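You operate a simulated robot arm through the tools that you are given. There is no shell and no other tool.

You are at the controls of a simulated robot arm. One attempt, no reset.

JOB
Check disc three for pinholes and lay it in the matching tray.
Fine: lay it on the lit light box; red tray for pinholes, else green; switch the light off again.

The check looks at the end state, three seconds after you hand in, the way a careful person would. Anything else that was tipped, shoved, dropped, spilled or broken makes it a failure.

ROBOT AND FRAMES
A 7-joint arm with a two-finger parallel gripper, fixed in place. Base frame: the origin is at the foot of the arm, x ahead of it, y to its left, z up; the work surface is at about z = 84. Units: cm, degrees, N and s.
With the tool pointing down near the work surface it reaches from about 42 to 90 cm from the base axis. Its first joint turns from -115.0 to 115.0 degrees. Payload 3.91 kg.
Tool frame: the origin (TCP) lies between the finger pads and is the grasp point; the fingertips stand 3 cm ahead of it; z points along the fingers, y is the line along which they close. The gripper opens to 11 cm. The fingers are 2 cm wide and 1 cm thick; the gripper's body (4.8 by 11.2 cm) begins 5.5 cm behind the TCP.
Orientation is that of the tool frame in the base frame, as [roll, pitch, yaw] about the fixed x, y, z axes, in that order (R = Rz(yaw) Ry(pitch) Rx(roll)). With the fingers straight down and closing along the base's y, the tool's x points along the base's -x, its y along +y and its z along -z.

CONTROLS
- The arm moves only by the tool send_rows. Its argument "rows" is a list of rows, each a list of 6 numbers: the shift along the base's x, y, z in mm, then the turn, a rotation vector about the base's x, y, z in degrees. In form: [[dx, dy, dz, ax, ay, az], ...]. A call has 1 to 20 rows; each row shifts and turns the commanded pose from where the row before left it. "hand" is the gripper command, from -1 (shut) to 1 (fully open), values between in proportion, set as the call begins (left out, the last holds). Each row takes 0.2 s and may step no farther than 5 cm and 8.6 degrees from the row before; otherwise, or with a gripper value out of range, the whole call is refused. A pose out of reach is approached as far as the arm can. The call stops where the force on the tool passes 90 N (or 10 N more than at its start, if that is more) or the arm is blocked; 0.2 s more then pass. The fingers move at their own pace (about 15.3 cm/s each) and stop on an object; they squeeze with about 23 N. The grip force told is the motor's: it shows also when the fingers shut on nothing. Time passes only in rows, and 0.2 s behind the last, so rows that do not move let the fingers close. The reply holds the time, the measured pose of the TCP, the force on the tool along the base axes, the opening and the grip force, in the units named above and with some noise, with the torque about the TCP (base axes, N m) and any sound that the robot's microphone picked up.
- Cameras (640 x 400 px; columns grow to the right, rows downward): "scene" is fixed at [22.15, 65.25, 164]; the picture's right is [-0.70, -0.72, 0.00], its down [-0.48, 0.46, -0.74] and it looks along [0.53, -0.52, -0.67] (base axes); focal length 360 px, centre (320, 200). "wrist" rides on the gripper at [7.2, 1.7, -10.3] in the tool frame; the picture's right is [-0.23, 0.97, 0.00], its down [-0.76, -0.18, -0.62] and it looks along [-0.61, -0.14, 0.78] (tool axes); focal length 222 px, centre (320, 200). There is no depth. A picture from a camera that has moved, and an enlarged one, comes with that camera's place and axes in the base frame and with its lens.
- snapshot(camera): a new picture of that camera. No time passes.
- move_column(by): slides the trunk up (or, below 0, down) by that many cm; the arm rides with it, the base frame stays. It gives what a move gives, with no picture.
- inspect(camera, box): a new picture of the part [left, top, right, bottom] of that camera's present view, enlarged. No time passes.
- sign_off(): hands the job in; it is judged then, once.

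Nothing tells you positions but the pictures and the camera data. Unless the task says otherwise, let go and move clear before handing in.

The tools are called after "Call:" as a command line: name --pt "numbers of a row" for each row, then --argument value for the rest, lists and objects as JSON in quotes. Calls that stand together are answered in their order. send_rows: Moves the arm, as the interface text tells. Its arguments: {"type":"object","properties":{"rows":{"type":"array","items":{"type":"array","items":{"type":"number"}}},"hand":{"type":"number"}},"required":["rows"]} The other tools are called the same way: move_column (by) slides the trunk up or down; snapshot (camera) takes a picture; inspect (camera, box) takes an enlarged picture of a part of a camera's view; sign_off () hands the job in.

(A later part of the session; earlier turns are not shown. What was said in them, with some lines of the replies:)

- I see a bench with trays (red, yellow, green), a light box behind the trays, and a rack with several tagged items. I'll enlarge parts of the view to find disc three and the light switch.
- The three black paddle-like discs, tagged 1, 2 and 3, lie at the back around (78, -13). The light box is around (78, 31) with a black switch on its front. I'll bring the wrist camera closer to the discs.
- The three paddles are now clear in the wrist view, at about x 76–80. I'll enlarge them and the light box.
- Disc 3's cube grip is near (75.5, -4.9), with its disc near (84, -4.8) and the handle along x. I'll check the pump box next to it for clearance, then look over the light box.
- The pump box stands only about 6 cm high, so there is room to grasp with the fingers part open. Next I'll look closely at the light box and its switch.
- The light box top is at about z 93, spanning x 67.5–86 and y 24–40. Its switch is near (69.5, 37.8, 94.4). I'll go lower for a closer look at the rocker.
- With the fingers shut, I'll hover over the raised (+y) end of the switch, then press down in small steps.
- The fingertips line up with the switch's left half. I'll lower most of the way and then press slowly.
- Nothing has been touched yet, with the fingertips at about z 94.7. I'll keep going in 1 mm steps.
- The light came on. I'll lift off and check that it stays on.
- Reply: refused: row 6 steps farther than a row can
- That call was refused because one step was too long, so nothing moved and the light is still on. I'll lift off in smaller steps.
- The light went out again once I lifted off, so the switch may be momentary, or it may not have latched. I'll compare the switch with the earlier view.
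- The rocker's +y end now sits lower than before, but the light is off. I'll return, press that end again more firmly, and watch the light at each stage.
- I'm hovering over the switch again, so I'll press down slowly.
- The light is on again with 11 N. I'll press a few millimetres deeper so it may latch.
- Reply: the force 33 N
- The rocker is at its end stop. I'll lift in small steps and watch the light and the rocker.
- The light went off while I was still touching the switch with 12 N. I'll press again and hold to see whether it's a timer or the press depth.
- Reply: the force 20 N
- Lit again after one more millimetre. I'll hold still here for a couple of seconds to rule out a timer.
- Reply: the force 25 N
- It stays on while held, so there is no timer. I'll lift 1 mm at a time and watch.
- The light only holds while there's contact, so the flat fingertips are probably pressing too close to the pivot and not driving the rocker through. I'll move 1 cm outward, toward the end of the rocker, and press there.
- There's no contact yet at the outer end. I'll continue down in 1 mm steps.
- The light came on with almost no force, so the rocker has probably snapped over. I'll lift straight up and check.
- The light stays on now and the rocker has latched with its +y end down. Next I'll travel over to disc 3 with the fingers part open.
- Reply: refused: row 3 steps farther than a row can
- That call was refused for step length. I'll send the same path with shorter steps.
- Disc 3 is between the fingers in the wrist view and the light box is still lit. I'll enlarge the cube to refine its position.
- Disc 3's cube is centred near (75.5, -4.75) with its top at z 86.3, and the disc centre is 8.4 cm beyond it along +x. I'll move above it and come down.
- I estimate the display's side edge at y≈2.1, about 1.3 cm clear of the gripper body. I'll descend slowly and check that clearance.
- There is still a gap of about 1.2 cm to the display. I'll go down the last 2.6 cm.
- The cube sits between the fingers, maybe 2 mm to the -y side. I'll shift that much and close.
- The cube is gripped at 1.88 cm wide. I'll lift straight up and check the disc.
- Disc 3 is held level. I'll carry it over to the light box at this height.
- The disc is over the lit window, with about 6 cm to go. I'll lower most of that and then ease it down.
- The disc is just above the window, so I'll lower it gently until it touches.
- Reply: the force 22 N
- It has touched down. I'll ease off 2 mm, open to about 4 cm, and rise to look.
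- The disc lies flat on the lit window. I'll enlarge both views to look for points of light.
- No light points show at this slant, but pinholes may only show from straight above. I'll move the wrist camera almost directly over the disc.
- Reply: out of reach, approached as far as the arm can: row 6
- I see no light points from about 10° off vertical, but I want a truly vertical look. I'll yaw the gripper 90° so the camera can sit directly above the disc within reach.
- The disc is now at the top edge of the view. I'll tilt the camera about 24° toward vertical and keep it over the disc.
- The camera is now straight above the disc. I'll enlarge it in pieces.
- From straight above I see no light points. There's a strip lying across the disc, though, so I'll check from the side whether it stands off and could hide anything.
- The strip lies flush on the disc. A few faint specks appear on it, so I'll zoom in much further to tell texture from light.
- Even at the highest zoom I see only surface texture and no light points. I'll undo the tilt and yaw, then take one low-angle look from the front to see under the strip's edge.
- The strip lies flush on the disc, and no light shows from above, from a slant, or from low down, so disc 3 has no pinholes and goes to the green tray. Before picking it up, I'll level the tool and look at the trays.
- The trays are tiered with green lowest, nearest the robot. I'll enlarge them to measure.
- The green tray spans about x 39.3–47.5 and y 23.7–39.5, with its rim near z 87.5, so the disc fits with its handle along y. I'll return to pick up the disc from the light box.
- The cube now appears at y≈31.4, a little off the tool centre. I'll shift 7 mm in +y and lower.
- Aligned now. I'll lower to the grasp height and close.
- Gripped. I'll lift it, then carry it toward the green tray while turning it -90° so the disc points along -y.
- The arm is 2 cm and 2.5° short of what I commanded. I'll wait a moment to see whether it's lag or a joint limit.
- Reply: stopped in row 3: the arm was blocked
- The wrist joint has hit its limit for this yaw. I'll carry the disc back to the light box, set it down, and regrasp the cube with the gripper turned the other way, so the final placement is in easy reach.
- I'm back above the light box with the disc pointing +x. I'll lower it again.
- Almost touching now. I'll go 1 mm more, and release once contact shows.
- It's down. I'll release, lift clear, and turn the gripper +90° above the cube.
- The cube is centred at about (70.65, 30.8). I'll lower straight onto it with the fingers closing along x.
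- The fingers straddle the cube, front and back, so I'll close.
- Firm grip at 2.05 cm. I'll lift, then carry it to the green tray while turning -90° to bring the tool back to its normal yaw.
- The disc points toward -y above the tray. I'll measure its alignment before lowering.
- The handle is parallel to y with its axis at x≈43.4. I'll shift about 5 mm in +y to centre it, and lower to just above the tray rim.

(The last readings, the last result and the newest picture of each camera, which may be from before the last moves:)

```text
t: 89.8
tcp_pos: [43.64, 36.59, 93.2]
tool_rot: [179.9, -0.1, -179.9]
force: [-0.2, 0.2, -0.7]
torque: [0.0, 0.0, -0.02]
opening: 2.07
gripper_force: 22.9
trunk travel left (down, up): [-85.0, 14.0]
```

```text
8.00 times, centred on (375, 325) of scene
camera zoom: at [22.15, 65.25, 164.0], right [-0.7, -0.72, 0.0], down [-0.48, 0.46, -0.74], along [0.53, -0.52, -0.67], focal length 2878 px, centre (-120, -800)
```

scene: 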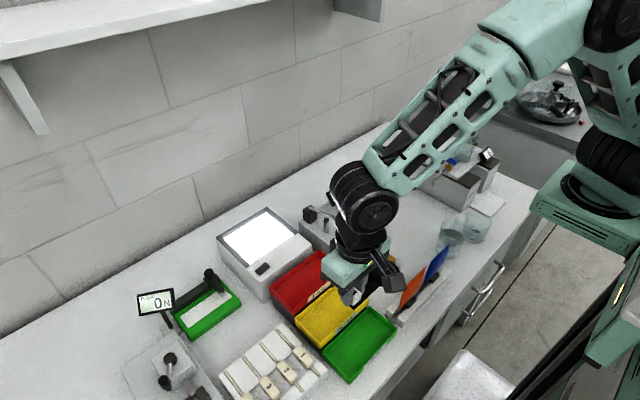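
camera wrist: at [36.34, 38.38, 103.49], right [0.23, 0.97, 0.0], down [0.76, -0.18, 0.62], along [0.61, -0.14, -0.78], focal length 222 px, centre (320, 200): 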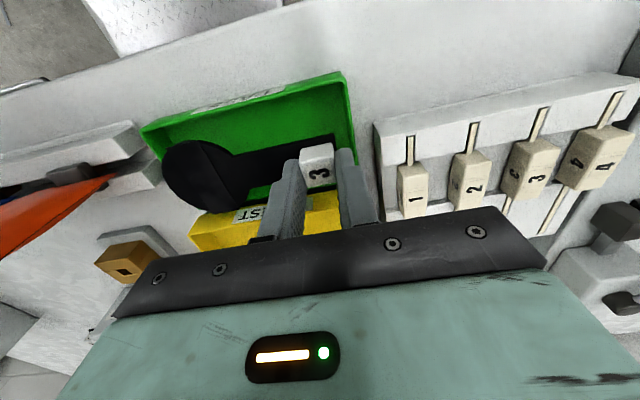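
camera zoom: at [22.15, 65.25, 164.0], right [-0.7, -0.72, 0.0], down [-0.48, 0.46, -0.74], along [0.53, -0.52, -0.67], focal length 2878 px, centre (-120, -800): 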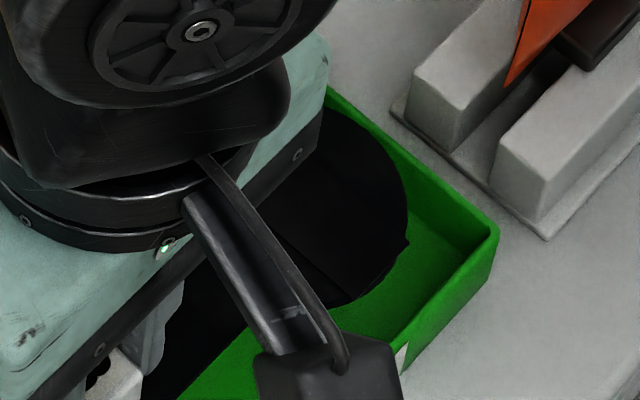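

The paddle (x 40.4–46.3, y 25–38) is inside the tray walls with margin all round. I'll lower it in.

Call:
send_rows --pt "0 0 -10 0 0 0" --pt "0 0 -10 0 0 0" --pt "0 0 -10 0 0 0" --pt "0 0 -8 0 0 0" --pt "0 0 0 0 0 0"

Call:
send_rows --pt "0 0 -2 0 0 0" --pt "0 0 -2 0 0 0" --pt "0 0 -1 0 0 0" --pt "0 0 0 0 0 0"

Call:
inspect --camera "wrist" --box '[100, 60, 380, 230]'

```text
t: 91.0
tcp_pos: [43.64, 36.84, 89.35]
tool_rot: [179.9, 0.0, 179.9]
force: [-0.4, 0.9, 0.2]
torque: [0.01, 0.0, 0.0]
opening: 2.09
gripper_force: 22.8
trunk travel left (down, up): [-85.0, 14.0]
```

```text
t: 92.0
tcp_pos: [43.64, 36.82, 88.95]
tool_rot: [179.9, 0.0, -180.0]
force: [0.3, -0.7, 0.2]
torque: [-0.01, -0.03, -0.02]
opening: 2.07
gripper_force: 23.0
trunk travel left (down, up): [-85.0, 14.0]
```

```text
2.29 times, centred on (240, 145) of wrist
camera zoom: at [36.28, 38.43, 99.16], right [0.23, 0.97, 0.0], down [0.76, -0.18, 0.62], along [0.61, -0.14, -0.78], focal length 508 px, centre (503, 326)
```

zoom: 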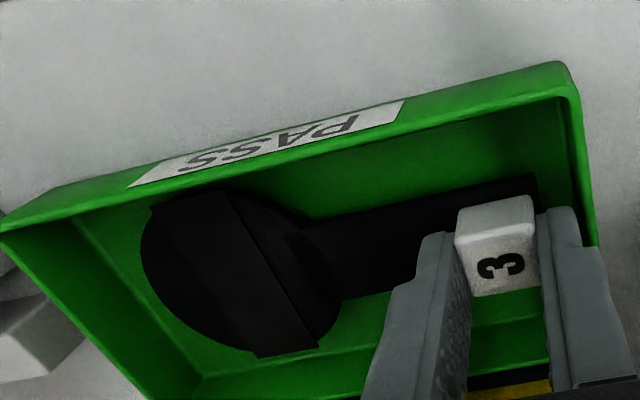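

The disc is inside the green (PASS) tray, close to its floor. I'll ease it down to contact.

Call:
send_rows --pt "0 0 -1 0 0 0" --pt "0 0 -1 0 0 0" --pt "0 0 0 0 0 0"

Call:
send_rows --pt "0 0 -1 0 0 0" --pt "0 0 -1 0 0 0" --pt "0 0 0 0 0 0"

Call:
send_rows --pt "0 0 -1 0 0 0" --pt "0 0 0 0 0 0"

```text
t: 92.8
tcp_pos: [43.63, 36.7, 88.69]
tool_rot: [179.9, 0.1, -179.9]
force: [0.8, -0.3, -0.5]
torque: [0.02, 0.02, 0.04]
opening: 2.08
gripper_force: 22.7
trunk travel left (down, up): [-85.0, 14.0]
```

```text
t: 93.6
tcp_pos: [43.66, 36.62, 88.47]
tool_rot: [179.9, 0.0, 179.9]
force: [-0.6, 0.4, 0.2]
torque: [0.03, 0.02, 0.01]
opening: 2.1
gripper_force: 23.0
trunk travel left (down, up): [-85.0, 14.0]
```

```text
t: 94.2
tcp_pos: [43.6, 36.68, 88.55]
tool_rot: [179.9, 0.1, -180.0]
force: [0.5, 0.2, -0.6]
torque: [0.01, -0.01, 0.01]
opening: 2.07
gripper_force: 22.6
trunk travel left (down, up): [-85.0, 14.0]
```

Call:
send_rows --pt "0 0 -1 0 0 0" --pt "0 0 -1 0 0 0" --pt "0 0 0 0 0 0"

Call:
send_rows --pt "0 0 -1 0 0 0" --pt "0 0 0 0 0 0"

```text
t: 95.0
tcp_pos: [43.53, 36.66, 88.25]
tool_rot: [179.9, 0.0, -180.0]
force: [-0.3, -0.7, -0.7]
torque: [0.05, -0.02, 0.01]
opening: 2.05
gripper_force: 23.0
trunk travel left (down, up): [-85.0, 14.0]
```

```text
t: 95.6
tcp_pos: [43.62, 36.72, 88.09]
tool_rot: [179.8, -0.1, 180.0]
force: [-1.1, -2.3, 8.5]
torque: [-0.13, 0.05, -0.02]
opening: 2.08
gripper_force: 23.0
trunk travel left (down, up): [-85.0, 14.0]
```

It's in contact at 8 N. Before opening, I need to see how much room the +y finger has to the tray wall.

Call:
inspect --camera "wrist" --box '[270, 80, 400, 230]'

Call:
inspect --camera "scene" --box '[320, 310, 400, 390]'

Call:
inspect --camera "wrist" --box '[80, 80, 300, 230]'

```text
2.67 times, centred on (335, 155) of wrist
camera zoom: at [36.27, 38.36, 98.43], right [0.23, 0.97, 0.0], down [0.76, -0.18, 0.62], along [0.61, -0.14, -0.78], focal length 592 px, centre (280, 320)
```

zoom: 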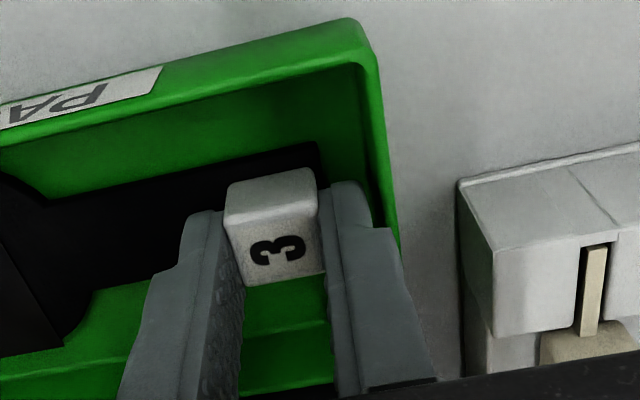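

```text
5.00 times, centred on (360, 350) of scene
camera zoom: at [22.15, 65.25, 164.0], right [-0.7, -0.72, 0.0], down [-0.48, 0.46, -0.74], along [0.53, -0.52, -0.67], focal length 1799 px, centre (120, -550)
```

zoom: 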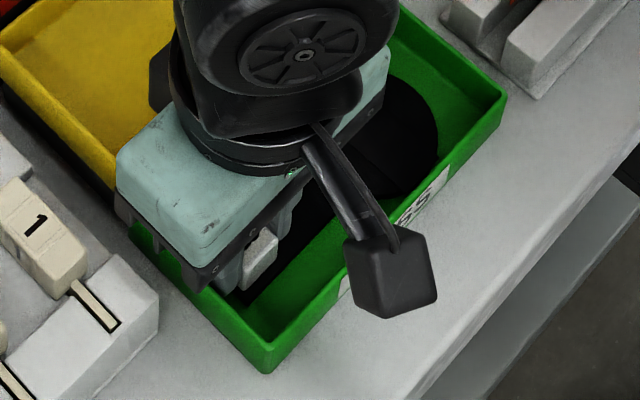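

```text
2.67 times, centred on (190, 155) of wrist
camera zoom: at [36.27, 38.36, 98.43], right [0.23, 0.97, 0.0], down [0.76, -0.18, 0.62], along [0.61, -0.14, -0.78], focal length 592 px, centre (667, 320)
```

zoom: 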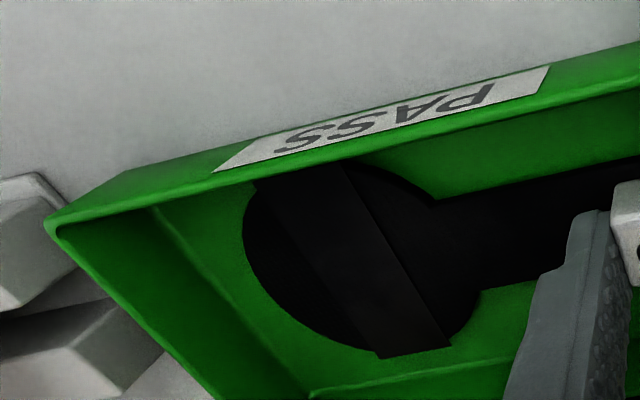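

The -y end has about 1 cm of spare room, while the +y finger is close to the wall. I'll lift 4 mm, slide the disc 7 mm toward -y, and set it down again.

Call:
send_rows --pt "0 0 3 0 0 0" --pt "0 0 3 0 0 0" --pt "0 -4 0 0 0 0" --pt "0 -3 0 0 0 0" --pt "0 0 0 0 0 0"

Call:
inspect --camera "wrist" --box '[80, 80, 300, 230]'

Call:
inspect --camera "wrist" --box '[270, 80, 400, 230]'

```text
t: 96.8
tcp_pos: [43.72, 35.97, 88.72]
tool_rot: [179.9, 0.0, 180.0]
force: [-0.9, 0.5, -0.3]
torque: [-0.01, 0.01, -0.05]
opening: 2.07
gripper_force: 22.6
trunk travel left (down, up): [-85.0, 14.0]
```

```text
2.67 times, centred on (190, 155) of wrist
camera zoom: at [36.32, 37.73, 98.95], right [0.23, 0.97, 0.0], down [0.76, -0.18, 0.62], along [0.61, -0.14, -0.78], focal length 592 px, centre (667, 320)
```

zoom: 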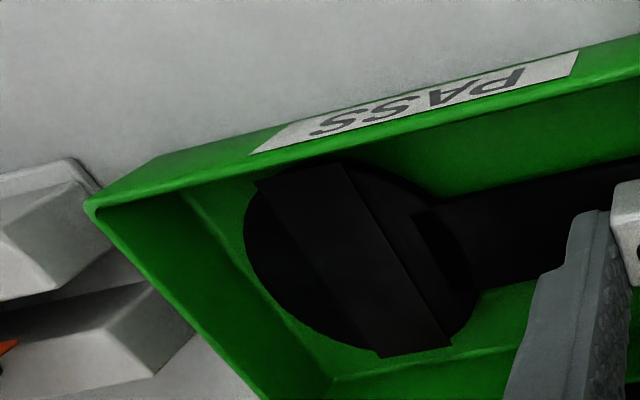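

```text
2.67 times, centred on (335, 155) of wrist
camera zoom: at [36.32, 37.73, 98.95], right [0.23, 0.97, 0.0], down [0.76, -0.18, 0.62], along [0.61, -0.14, -0.78], focal length 592 px, centre (280, 320)
```

zoom: 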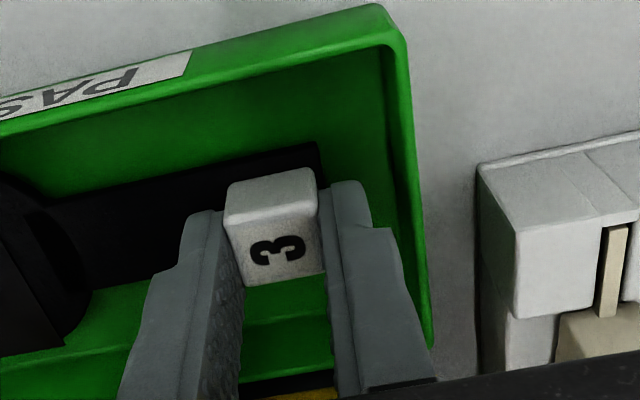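

There's clear space on both sides now. I'll lower to contact and open only a little, to about 3 cm.

Call:
send_rows --pt "0 0 -2 0 0 0" --pt "0 0 -2 0 0 0" --pt "0 0 -1 0 0 0" --pt "0 0 -1 0 0 0" --pt "0 0 0 0 0 0"

```text
t: 98.0
tcp_pos: [43.62, 36.04, 88.14]
tool_rot: [179.8, 0.1, 180.0]
force: [0.9, -2.4, 11.5]
torque: [-0.17, 0.04, 0.01]
opening: 2.07
gripper_force: 22.6
trunk travel left (down, up): [-85.0, 14.0]
```

Call:
send_rows --pt "0 0 1 0 0 0" --pt "0 0 0 0 0 0" --pt "0 0 0 0 0 0" --hand -0.44

Call:
inspect --camera "wrist" --box '[270, 80, 400, 230]'

```text
t: 98.8
tcp_pos: [43.58, 35.93, 88.31]
tool_rot: [179.9, -0.1, 179.9]
force: [0.5, 0.3, 0.2]
torque: [-0.04, 0.02, 0.0]
opening: 3.09
gripper_force: 0.0
trunk travel left (down, up): [-85.0, 14.0]
```

```text
2.67 times, centred on (335, 155) of wrist
camera zoom: at [36.27, 37.73, 98.48], right [0.23, 0.97, 0.0], down [0.76, -0.18, 0.62], along [0.61, -0.14, -0.78], focal length 592 px, centre (280, 320)
```

zoom: 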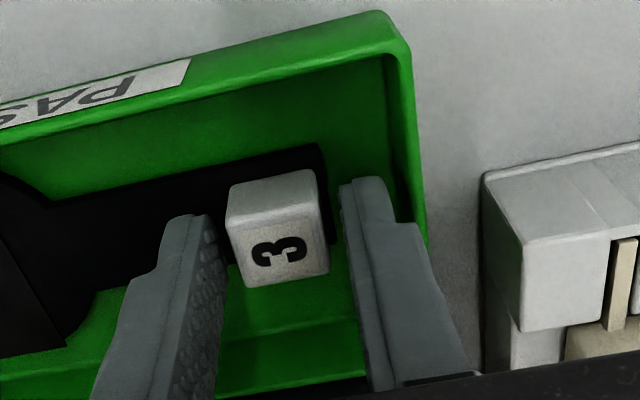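

The cube is free on both sides and nothing is being pushed. I'll lift straight up and check the tray.

Call:
send_rows --pt "0 0 5 0 0 0" --pt "0 0 15 0 0 0" --pt "0 0 30 0 0 0" --pt "0 0 40 0 0 0" --pt "0 0 40 0 0 0" --pt "0 0 40 0 0 0" --pt "0 0 40 0 0 0" --pt "40 0 0 0 0 0" --pt "40 0 0 0 0 0" --pt "40 0 0 0 0 0" --pt "0 0 0 0 0 0"

Call:
snapshot --camera "scene"

Call:
inspect --camera "scene" --box '[310, 280, 430, 390]'

```text
t: 101.2
tcp_pos: [55.71, 36.23, 109.05]
tool_rot: [179.9, -0.1, -180.0]
force: [0.1, 0.2, -0.7]
torque: [0.01, -0.01, 0.0]
opening: 3.08
gripper_force: 0.1
trunk travel left (down, up): [-85.0, 14.0]
```

```text
taken
```

scene: 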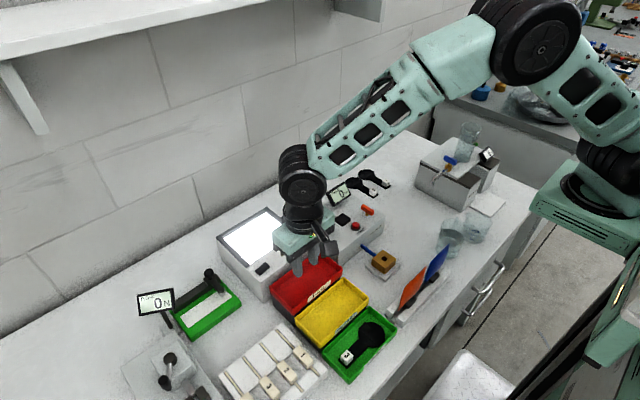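

```text
3.64 times, centred on (370, 335) of scene
camera zoom: at [22.15, 65.25, 164.0], right [-0.7, -0.72, 0.0], down [-0.48, 0.46, -0.74], along [0.53, -0.52, -0.67], focal length 1308 px, centre (138, -291)
```

zoom: 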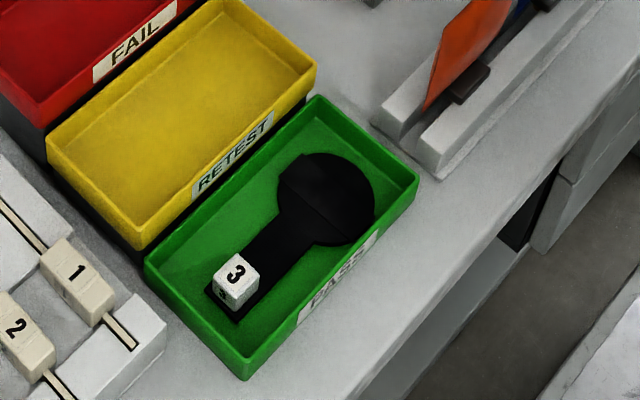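

Disc 3 lies flat in the green PASS tray. Now I'll shut the fingers and go to the light switch, hovering over its raised -y end.

Call:
send_rows --pt "40 -1 0 0 0 0" --pt "40 -1 0 0 0 0" --pt "40 -1 0 0 0 0" --pt "18 -1 -20 0 0 0" --pt "0 0 -40 0 0 0" --pt "0 0 -25 0 0 0" --pt "0 0 0 0 0 0" --hand -1

Call:
inspect --camera "scene" --box '[220, 230, 300, 290]'

Call:
inspect --camera "wrist" --box '[250, 80, 410, 230]'

```text
t: 102.8
tcp_pos: [69.66, 35.65, 100.7]
tool_rot: [-180.0, 0.0, -180.0]
force: [-0.9, 0.3, 0.2]
torque: [-0.02, 0.04, 0.0]
opening: 0.0
gripper_force: 23.0
trunk travel left (down, up): [-85.0, 14.0]
```

```text
6.67 times, centred on (260, 260) of scene
camera zoom: at [22.15, 65.25, 164.0], right [-0.7, -0.72, 0.0], down [-0.48, 0.46, -0.74], along [0.53, -0.52, -0.67], focal length 2398 px, centre (720, -200)
```

zoom: 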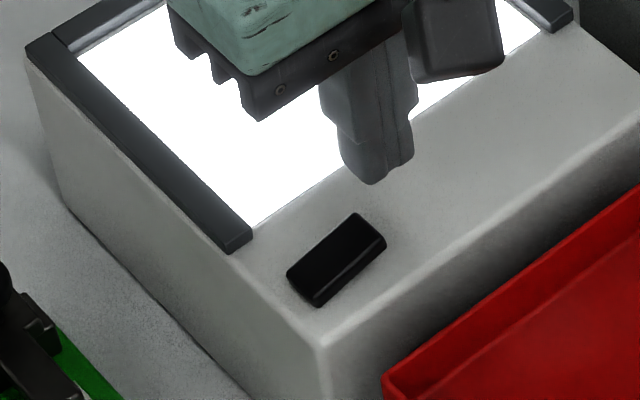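

```text
2.67 times, centred on (330, 155) of wrist
camera zoom: at [62.32, 37.33, 110.95], right [0.23, 0.97, 0.0], down [0.76, -0.18, 0.62], along [0.61, -0.14, -0.78], focal length 592 px, centre (293, 320)
```

zoom: 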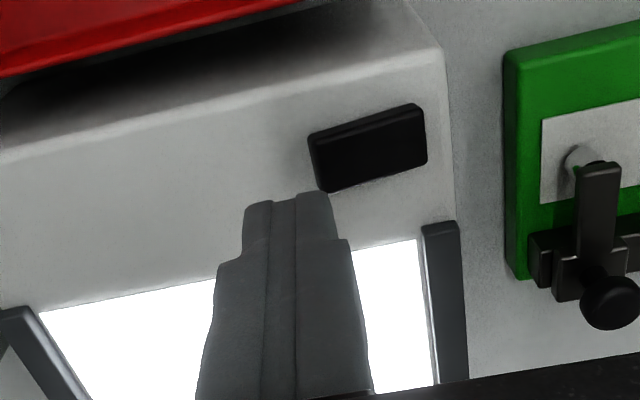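

The tip is a little too far beyond the end, so I'll shift 5.5 mm toward the switch and press in small steps.

Call:
send_rows --pt "0 5.5 0 0 0 0" --pt "0 0 -10 0 0 0" --pt "0 0 -8 0 0 0" --pt "0 0 -3 0 0 0" --pt "0 0 -2 0 0 0" --pt "0 0 0 0 0 0"

Call:
inspect --camera "scene" --box '[220, 230, 300, 290]'

Call:
send_rows --pt "0 0 -1 0 0 0" --pt "0 0 -1 0 0 0" --pt "0 0 0 0 0 0"

Call:
inspect --camera "scene" --box '[220, 230, 300, 290]'

```text
t: 104.2
tcp_pos: [69.47, 36.26, 98.35]
tool_rot: [179.8, 0.0, -179.9]
force: [-0.7, 0.2, 0.6]
torque: [-0.02, 0.02, 0.02]
opening: 0.0
gripper_force: 22.6
trunk travel left (down, up): [-85.0, 14.0]
```

```text
6.67 times, centred on (260, 260) of scene
camera zoom: at [22.15, 65.25, 164.0], right [-0.7, -0.72, 0.0], down [-0.48, 0.46, -0.74], along [0.53, -0.52, -0.67], focal length 2398 px, centre (720, -200)
```

zoom: 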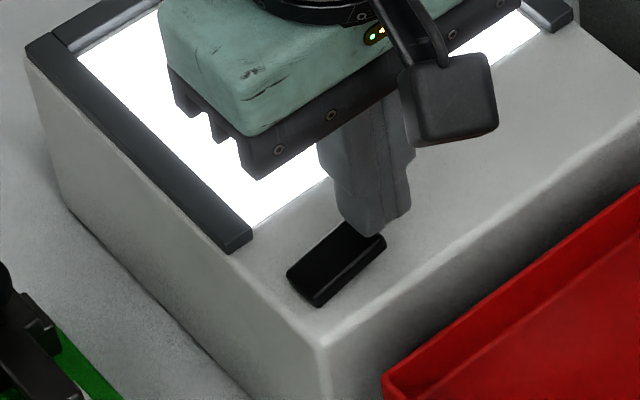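

```text
t: 105.0
tcp_pos: [69.34, 36.1, 98.24]
tool_rot: [179.9, 0.0, -180.0]
force: [-0.6, -0.4, 0.2]
torque: [-0.02, 0.03, 0.0]
opening: 0.01
gripper_force: 22.4
trunk travel left (down, up): [-85.0, 14.0]
```

```text
6.67 times, centred on (260, 260) of scene
camera zoom: at [22.15, 65.25, 164.0], right [-0.7, -0.72, 0.0], down [-0.48, 0.46, -0.74], along [0.53, -0.52, -0.67], focal length 2398 px, centre (720, -200)
```

zoom: 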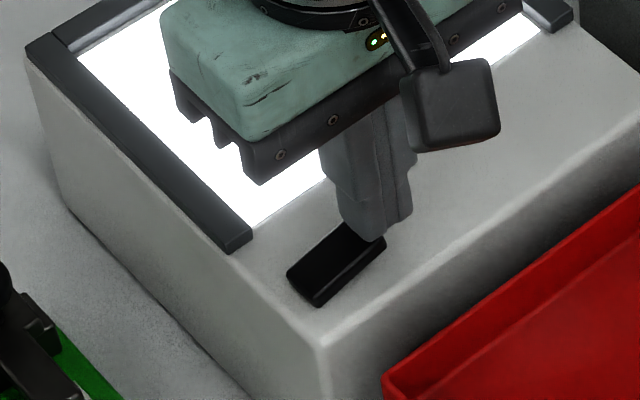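

No contact yet and the light is still on, so I'll continue in small steps.

Call:
send_rows --pt "0 0 -1 0 0 0" --pt "0 0 -1 0 0 0" --pt "0 0 -1 0 0 0" --pt "0 0 0 0 0 0"

Call:
inspect --camera "scene" --box '[220, 230, 300, 290]'

Call:
send_rows --pt "0 0 -1 0 0 0" --pt "0 0 -1 0 0 0" --pt "0 0 0 0 0 0"

Call:
inspect --camera "scene" --box '[220, 230, 300, 290]'

```text
t: 106.0
tcp_pos: [69.41, 35.99, 97.95]
tool_rot: [179.9, 0.0, -179.9]
force: [0.4, 0.1, 0.3]
torque: [-0.06, -0.02, 0.01]
opening: 0.0
gripper_force: 23.1
trunk travel left (down, up): [-85.0, 14.0]
```

```text
6.67 times, centred on (260, 260) of scene
camera zoom: at [22.15, 65.25, 164.0], right [-0.7, -0.72, 0.0], down [-0.48, 0.46, -0.74], along [0.53, -0.52, -0.67], focal length 2398 px, centre (720, -200)
```

zoom: 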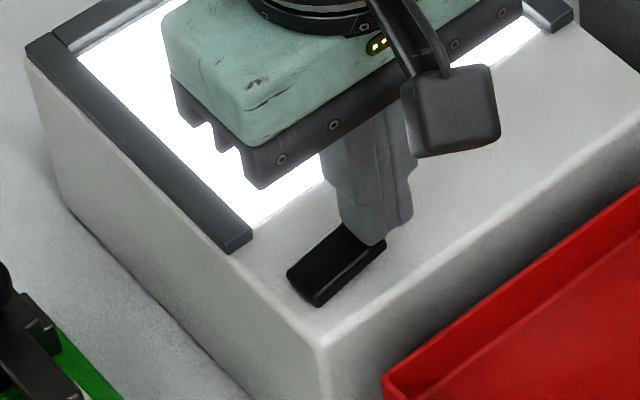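

```text
t: 106.8
tcp_pos: [69.48, 36.2, 97.78]
tool_rot: [179.9, 0.1, 179.9]
force: [0.2, -1.2, 0.6]
torque: [0.0, 0.02, 0.01]
opening: 0.01
gripper_force: 23.0
trunk travel left (down, up): [-85.0, 14.0]
```

```text
6.67 times, centred on (260, 260) of scene
camera zoom: at [22.15, 65.25, 164.0], right [-0.7, -0.72, 0.0], down [-0.48, 0.46, -0.74], along [0.53, -0.52, -0.67], focal length 2398 px, centre (720, -200)
```

zoom: 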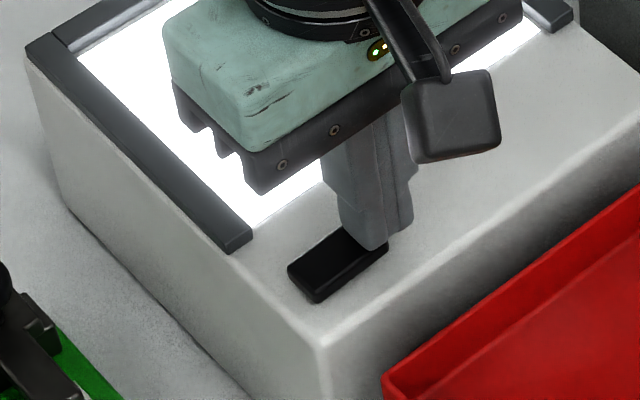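

The rocker is starting to tip, with its left end rising, but the light is still on. I'll press on.

Call:
send_rows --pt "0 0 -1 0 0 0" --pt "0 0 -1 0 0 0" --pt "0 0 0 0 0 0"

Call:
inspect --camera "scene" --box '[220, 230, 300, 290]'

Call:
send_rows --pt "0 0 -1 0 0 0" --pt "0 0 -1 0 0 0" --pt "0 0 0 0 0 0"

Call:
inspect --camera "scene" --box '[220, 230, 300, 290]'

```text
t: 107.6
tcp_pos: [69.41, 36.09, 97.53]
tool_rot: [180.0, 0.0, 180.0]
force: [-2.7, -7.6, 7.8]
torque: [-0.13, 0.12, 0.03]
opening: 0.0
gripper_force: 22.8
trunk travel left (down, up): [-85.0, 14.0]
```

```text
6.67 times, centred on (260, 260) of scene
camera zoom: at [22.15, 65.25, 164.0], right [-0.7, -0.72, 0.0], down [-0.48, 0.46, -0.74], along [0.53, -0.52, -0.67], focal length 2398 px, centre (720, -200)
```

zoom: 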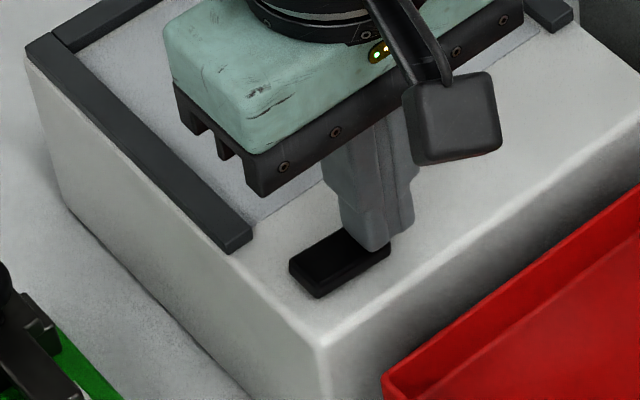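

```text
t: 108.4
tcp_pos: [69.47, 36.16, 97.49]
tool_rot: [179.9, 0.1, -179.9]
force: [-5.1, -17.2, 16.5]
torque: [-0.38, 0.12, 0.02]
opening: 0.0
gripper_force: 22.9
trunk travel left (down, up): [-85.0, 14.0]
```

```text
6.67 times, centred on (260, 260) of scene
camera zoom: at [22.15, 65.25, 164.0], right [-0.7, -0.72, 0.0], down [-0.48, 0.46, -0.74], along [0.53, -0.52, -0.67], focal length 2398 px, centre (720, -200)
```

zoom: 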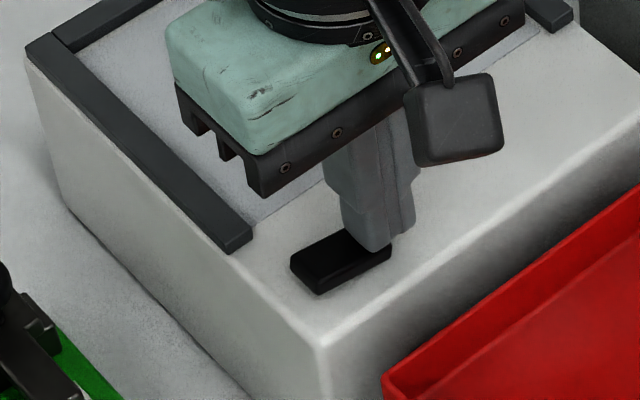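

The light is off and the rocker is at its stop. I'll lift slowly and check that it stays off.

Call:
send_rows --pt "0 0 1 0 0 0" --pt "0 0 2 0 0 0" --pt "0 0 3 0 0 0" --pt "0 0 5 0 0 0" --pt "0 0 20 0 0 0" --pt "0 0 30 0 0 0" --pt "0 0 40 0 0 0" --pt "-20 0 40 0 0 0" --pt "-40 -20 10 0 0 0" --pt "-40 -20 0 0 0 0" --pt "-40 -20 0 0 0 0" --pt "0 0 0 0 0 0" --pt "0 0 0 0 0 0"

Call:
snapshot --camera "scene"

Call:
inspect --camera "scene" --box '[220, 230, 300, 290]'

Call:
snapshot --camera "wrist"

```text
t: 111.2
tcp_pos: [55.31, 30.17, 112.53]
tool_rot: [179.9, 0.1, -180.0]
force: [0.1, -0.2, 1.2]
torque: [0.0, 0.01, 0.02]
opening: 0.03
gripper_force: 23.3
trunk travel left (down, up): [-85.0, 14.0]
```

```text
taken
```

scene: 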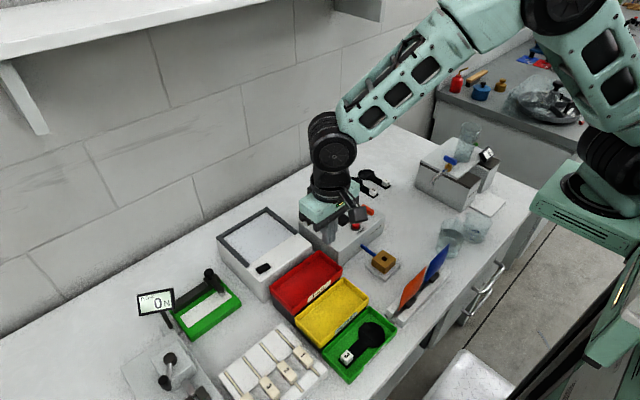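

```text
6.67 times, centred on (260, 260) of scene
camera zoom: at [22.15, 65.25, 164.0], right [-0.7, -0.72, 0.0], down [-0.48, 0.46, -0.74], along [0.53, -0.52, -0.67], focal length 2398 px, centre (720, -200)
```

zoom: 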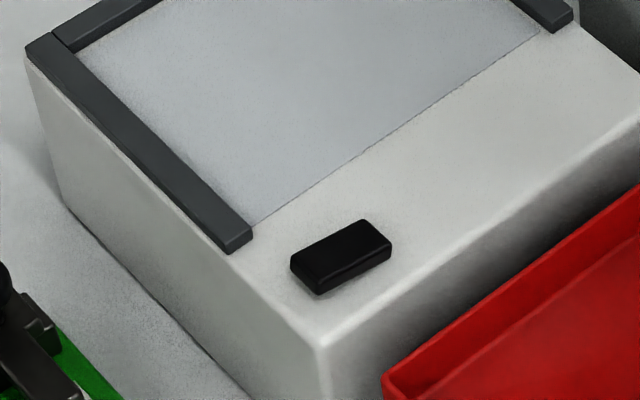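

```text
taken
camera wrist: at [48.06, 31.86, 122.69], right [0.23, 0.97, 0.0], down [0.76, -0.18, 0.62], along [0.61, -0.14, -0.78], focal length 222 px, centre (320, 200)
```

wrist: 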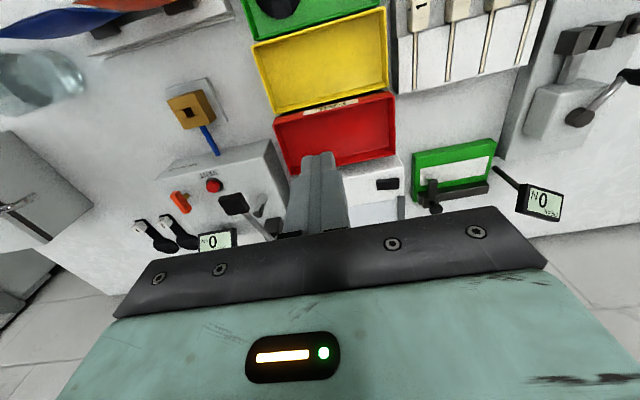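

The light box is off with its rocker latched back, disc 3 lies flat in the green PASS tray, and the arm is empty and clear. Everything else looks undisturbed, so I'm handing in.

Call:
sign_off

```text
The job is handed in.
```

I checked disc three on the lit light box, found no pinholes, laid it in the green PASS tray and switched the light off again. The job is handed in; no result came back.

- **Check:** no points of light showed on the disc from straight above, from a slant or from a low angle. An opaque black strip lies flush across the middle of the disc. Discs one and two have the same strip, so I took it as part of the disc, but any hole under it would not have shown.
- **Placement:** the disc lies flat in the green tray, clear of the walls. I set it down on the light box once more on the way, because the wrist joint couldn't turn far enough with the first grip.
- **Light:** the rocker switch needed a firm press at its end to stay on. It is now back in its original position with the light off.
- **Surroundings:** the last pictures show nothing else moved, tipped or spilled. The gripper is empty and clear of the trays.
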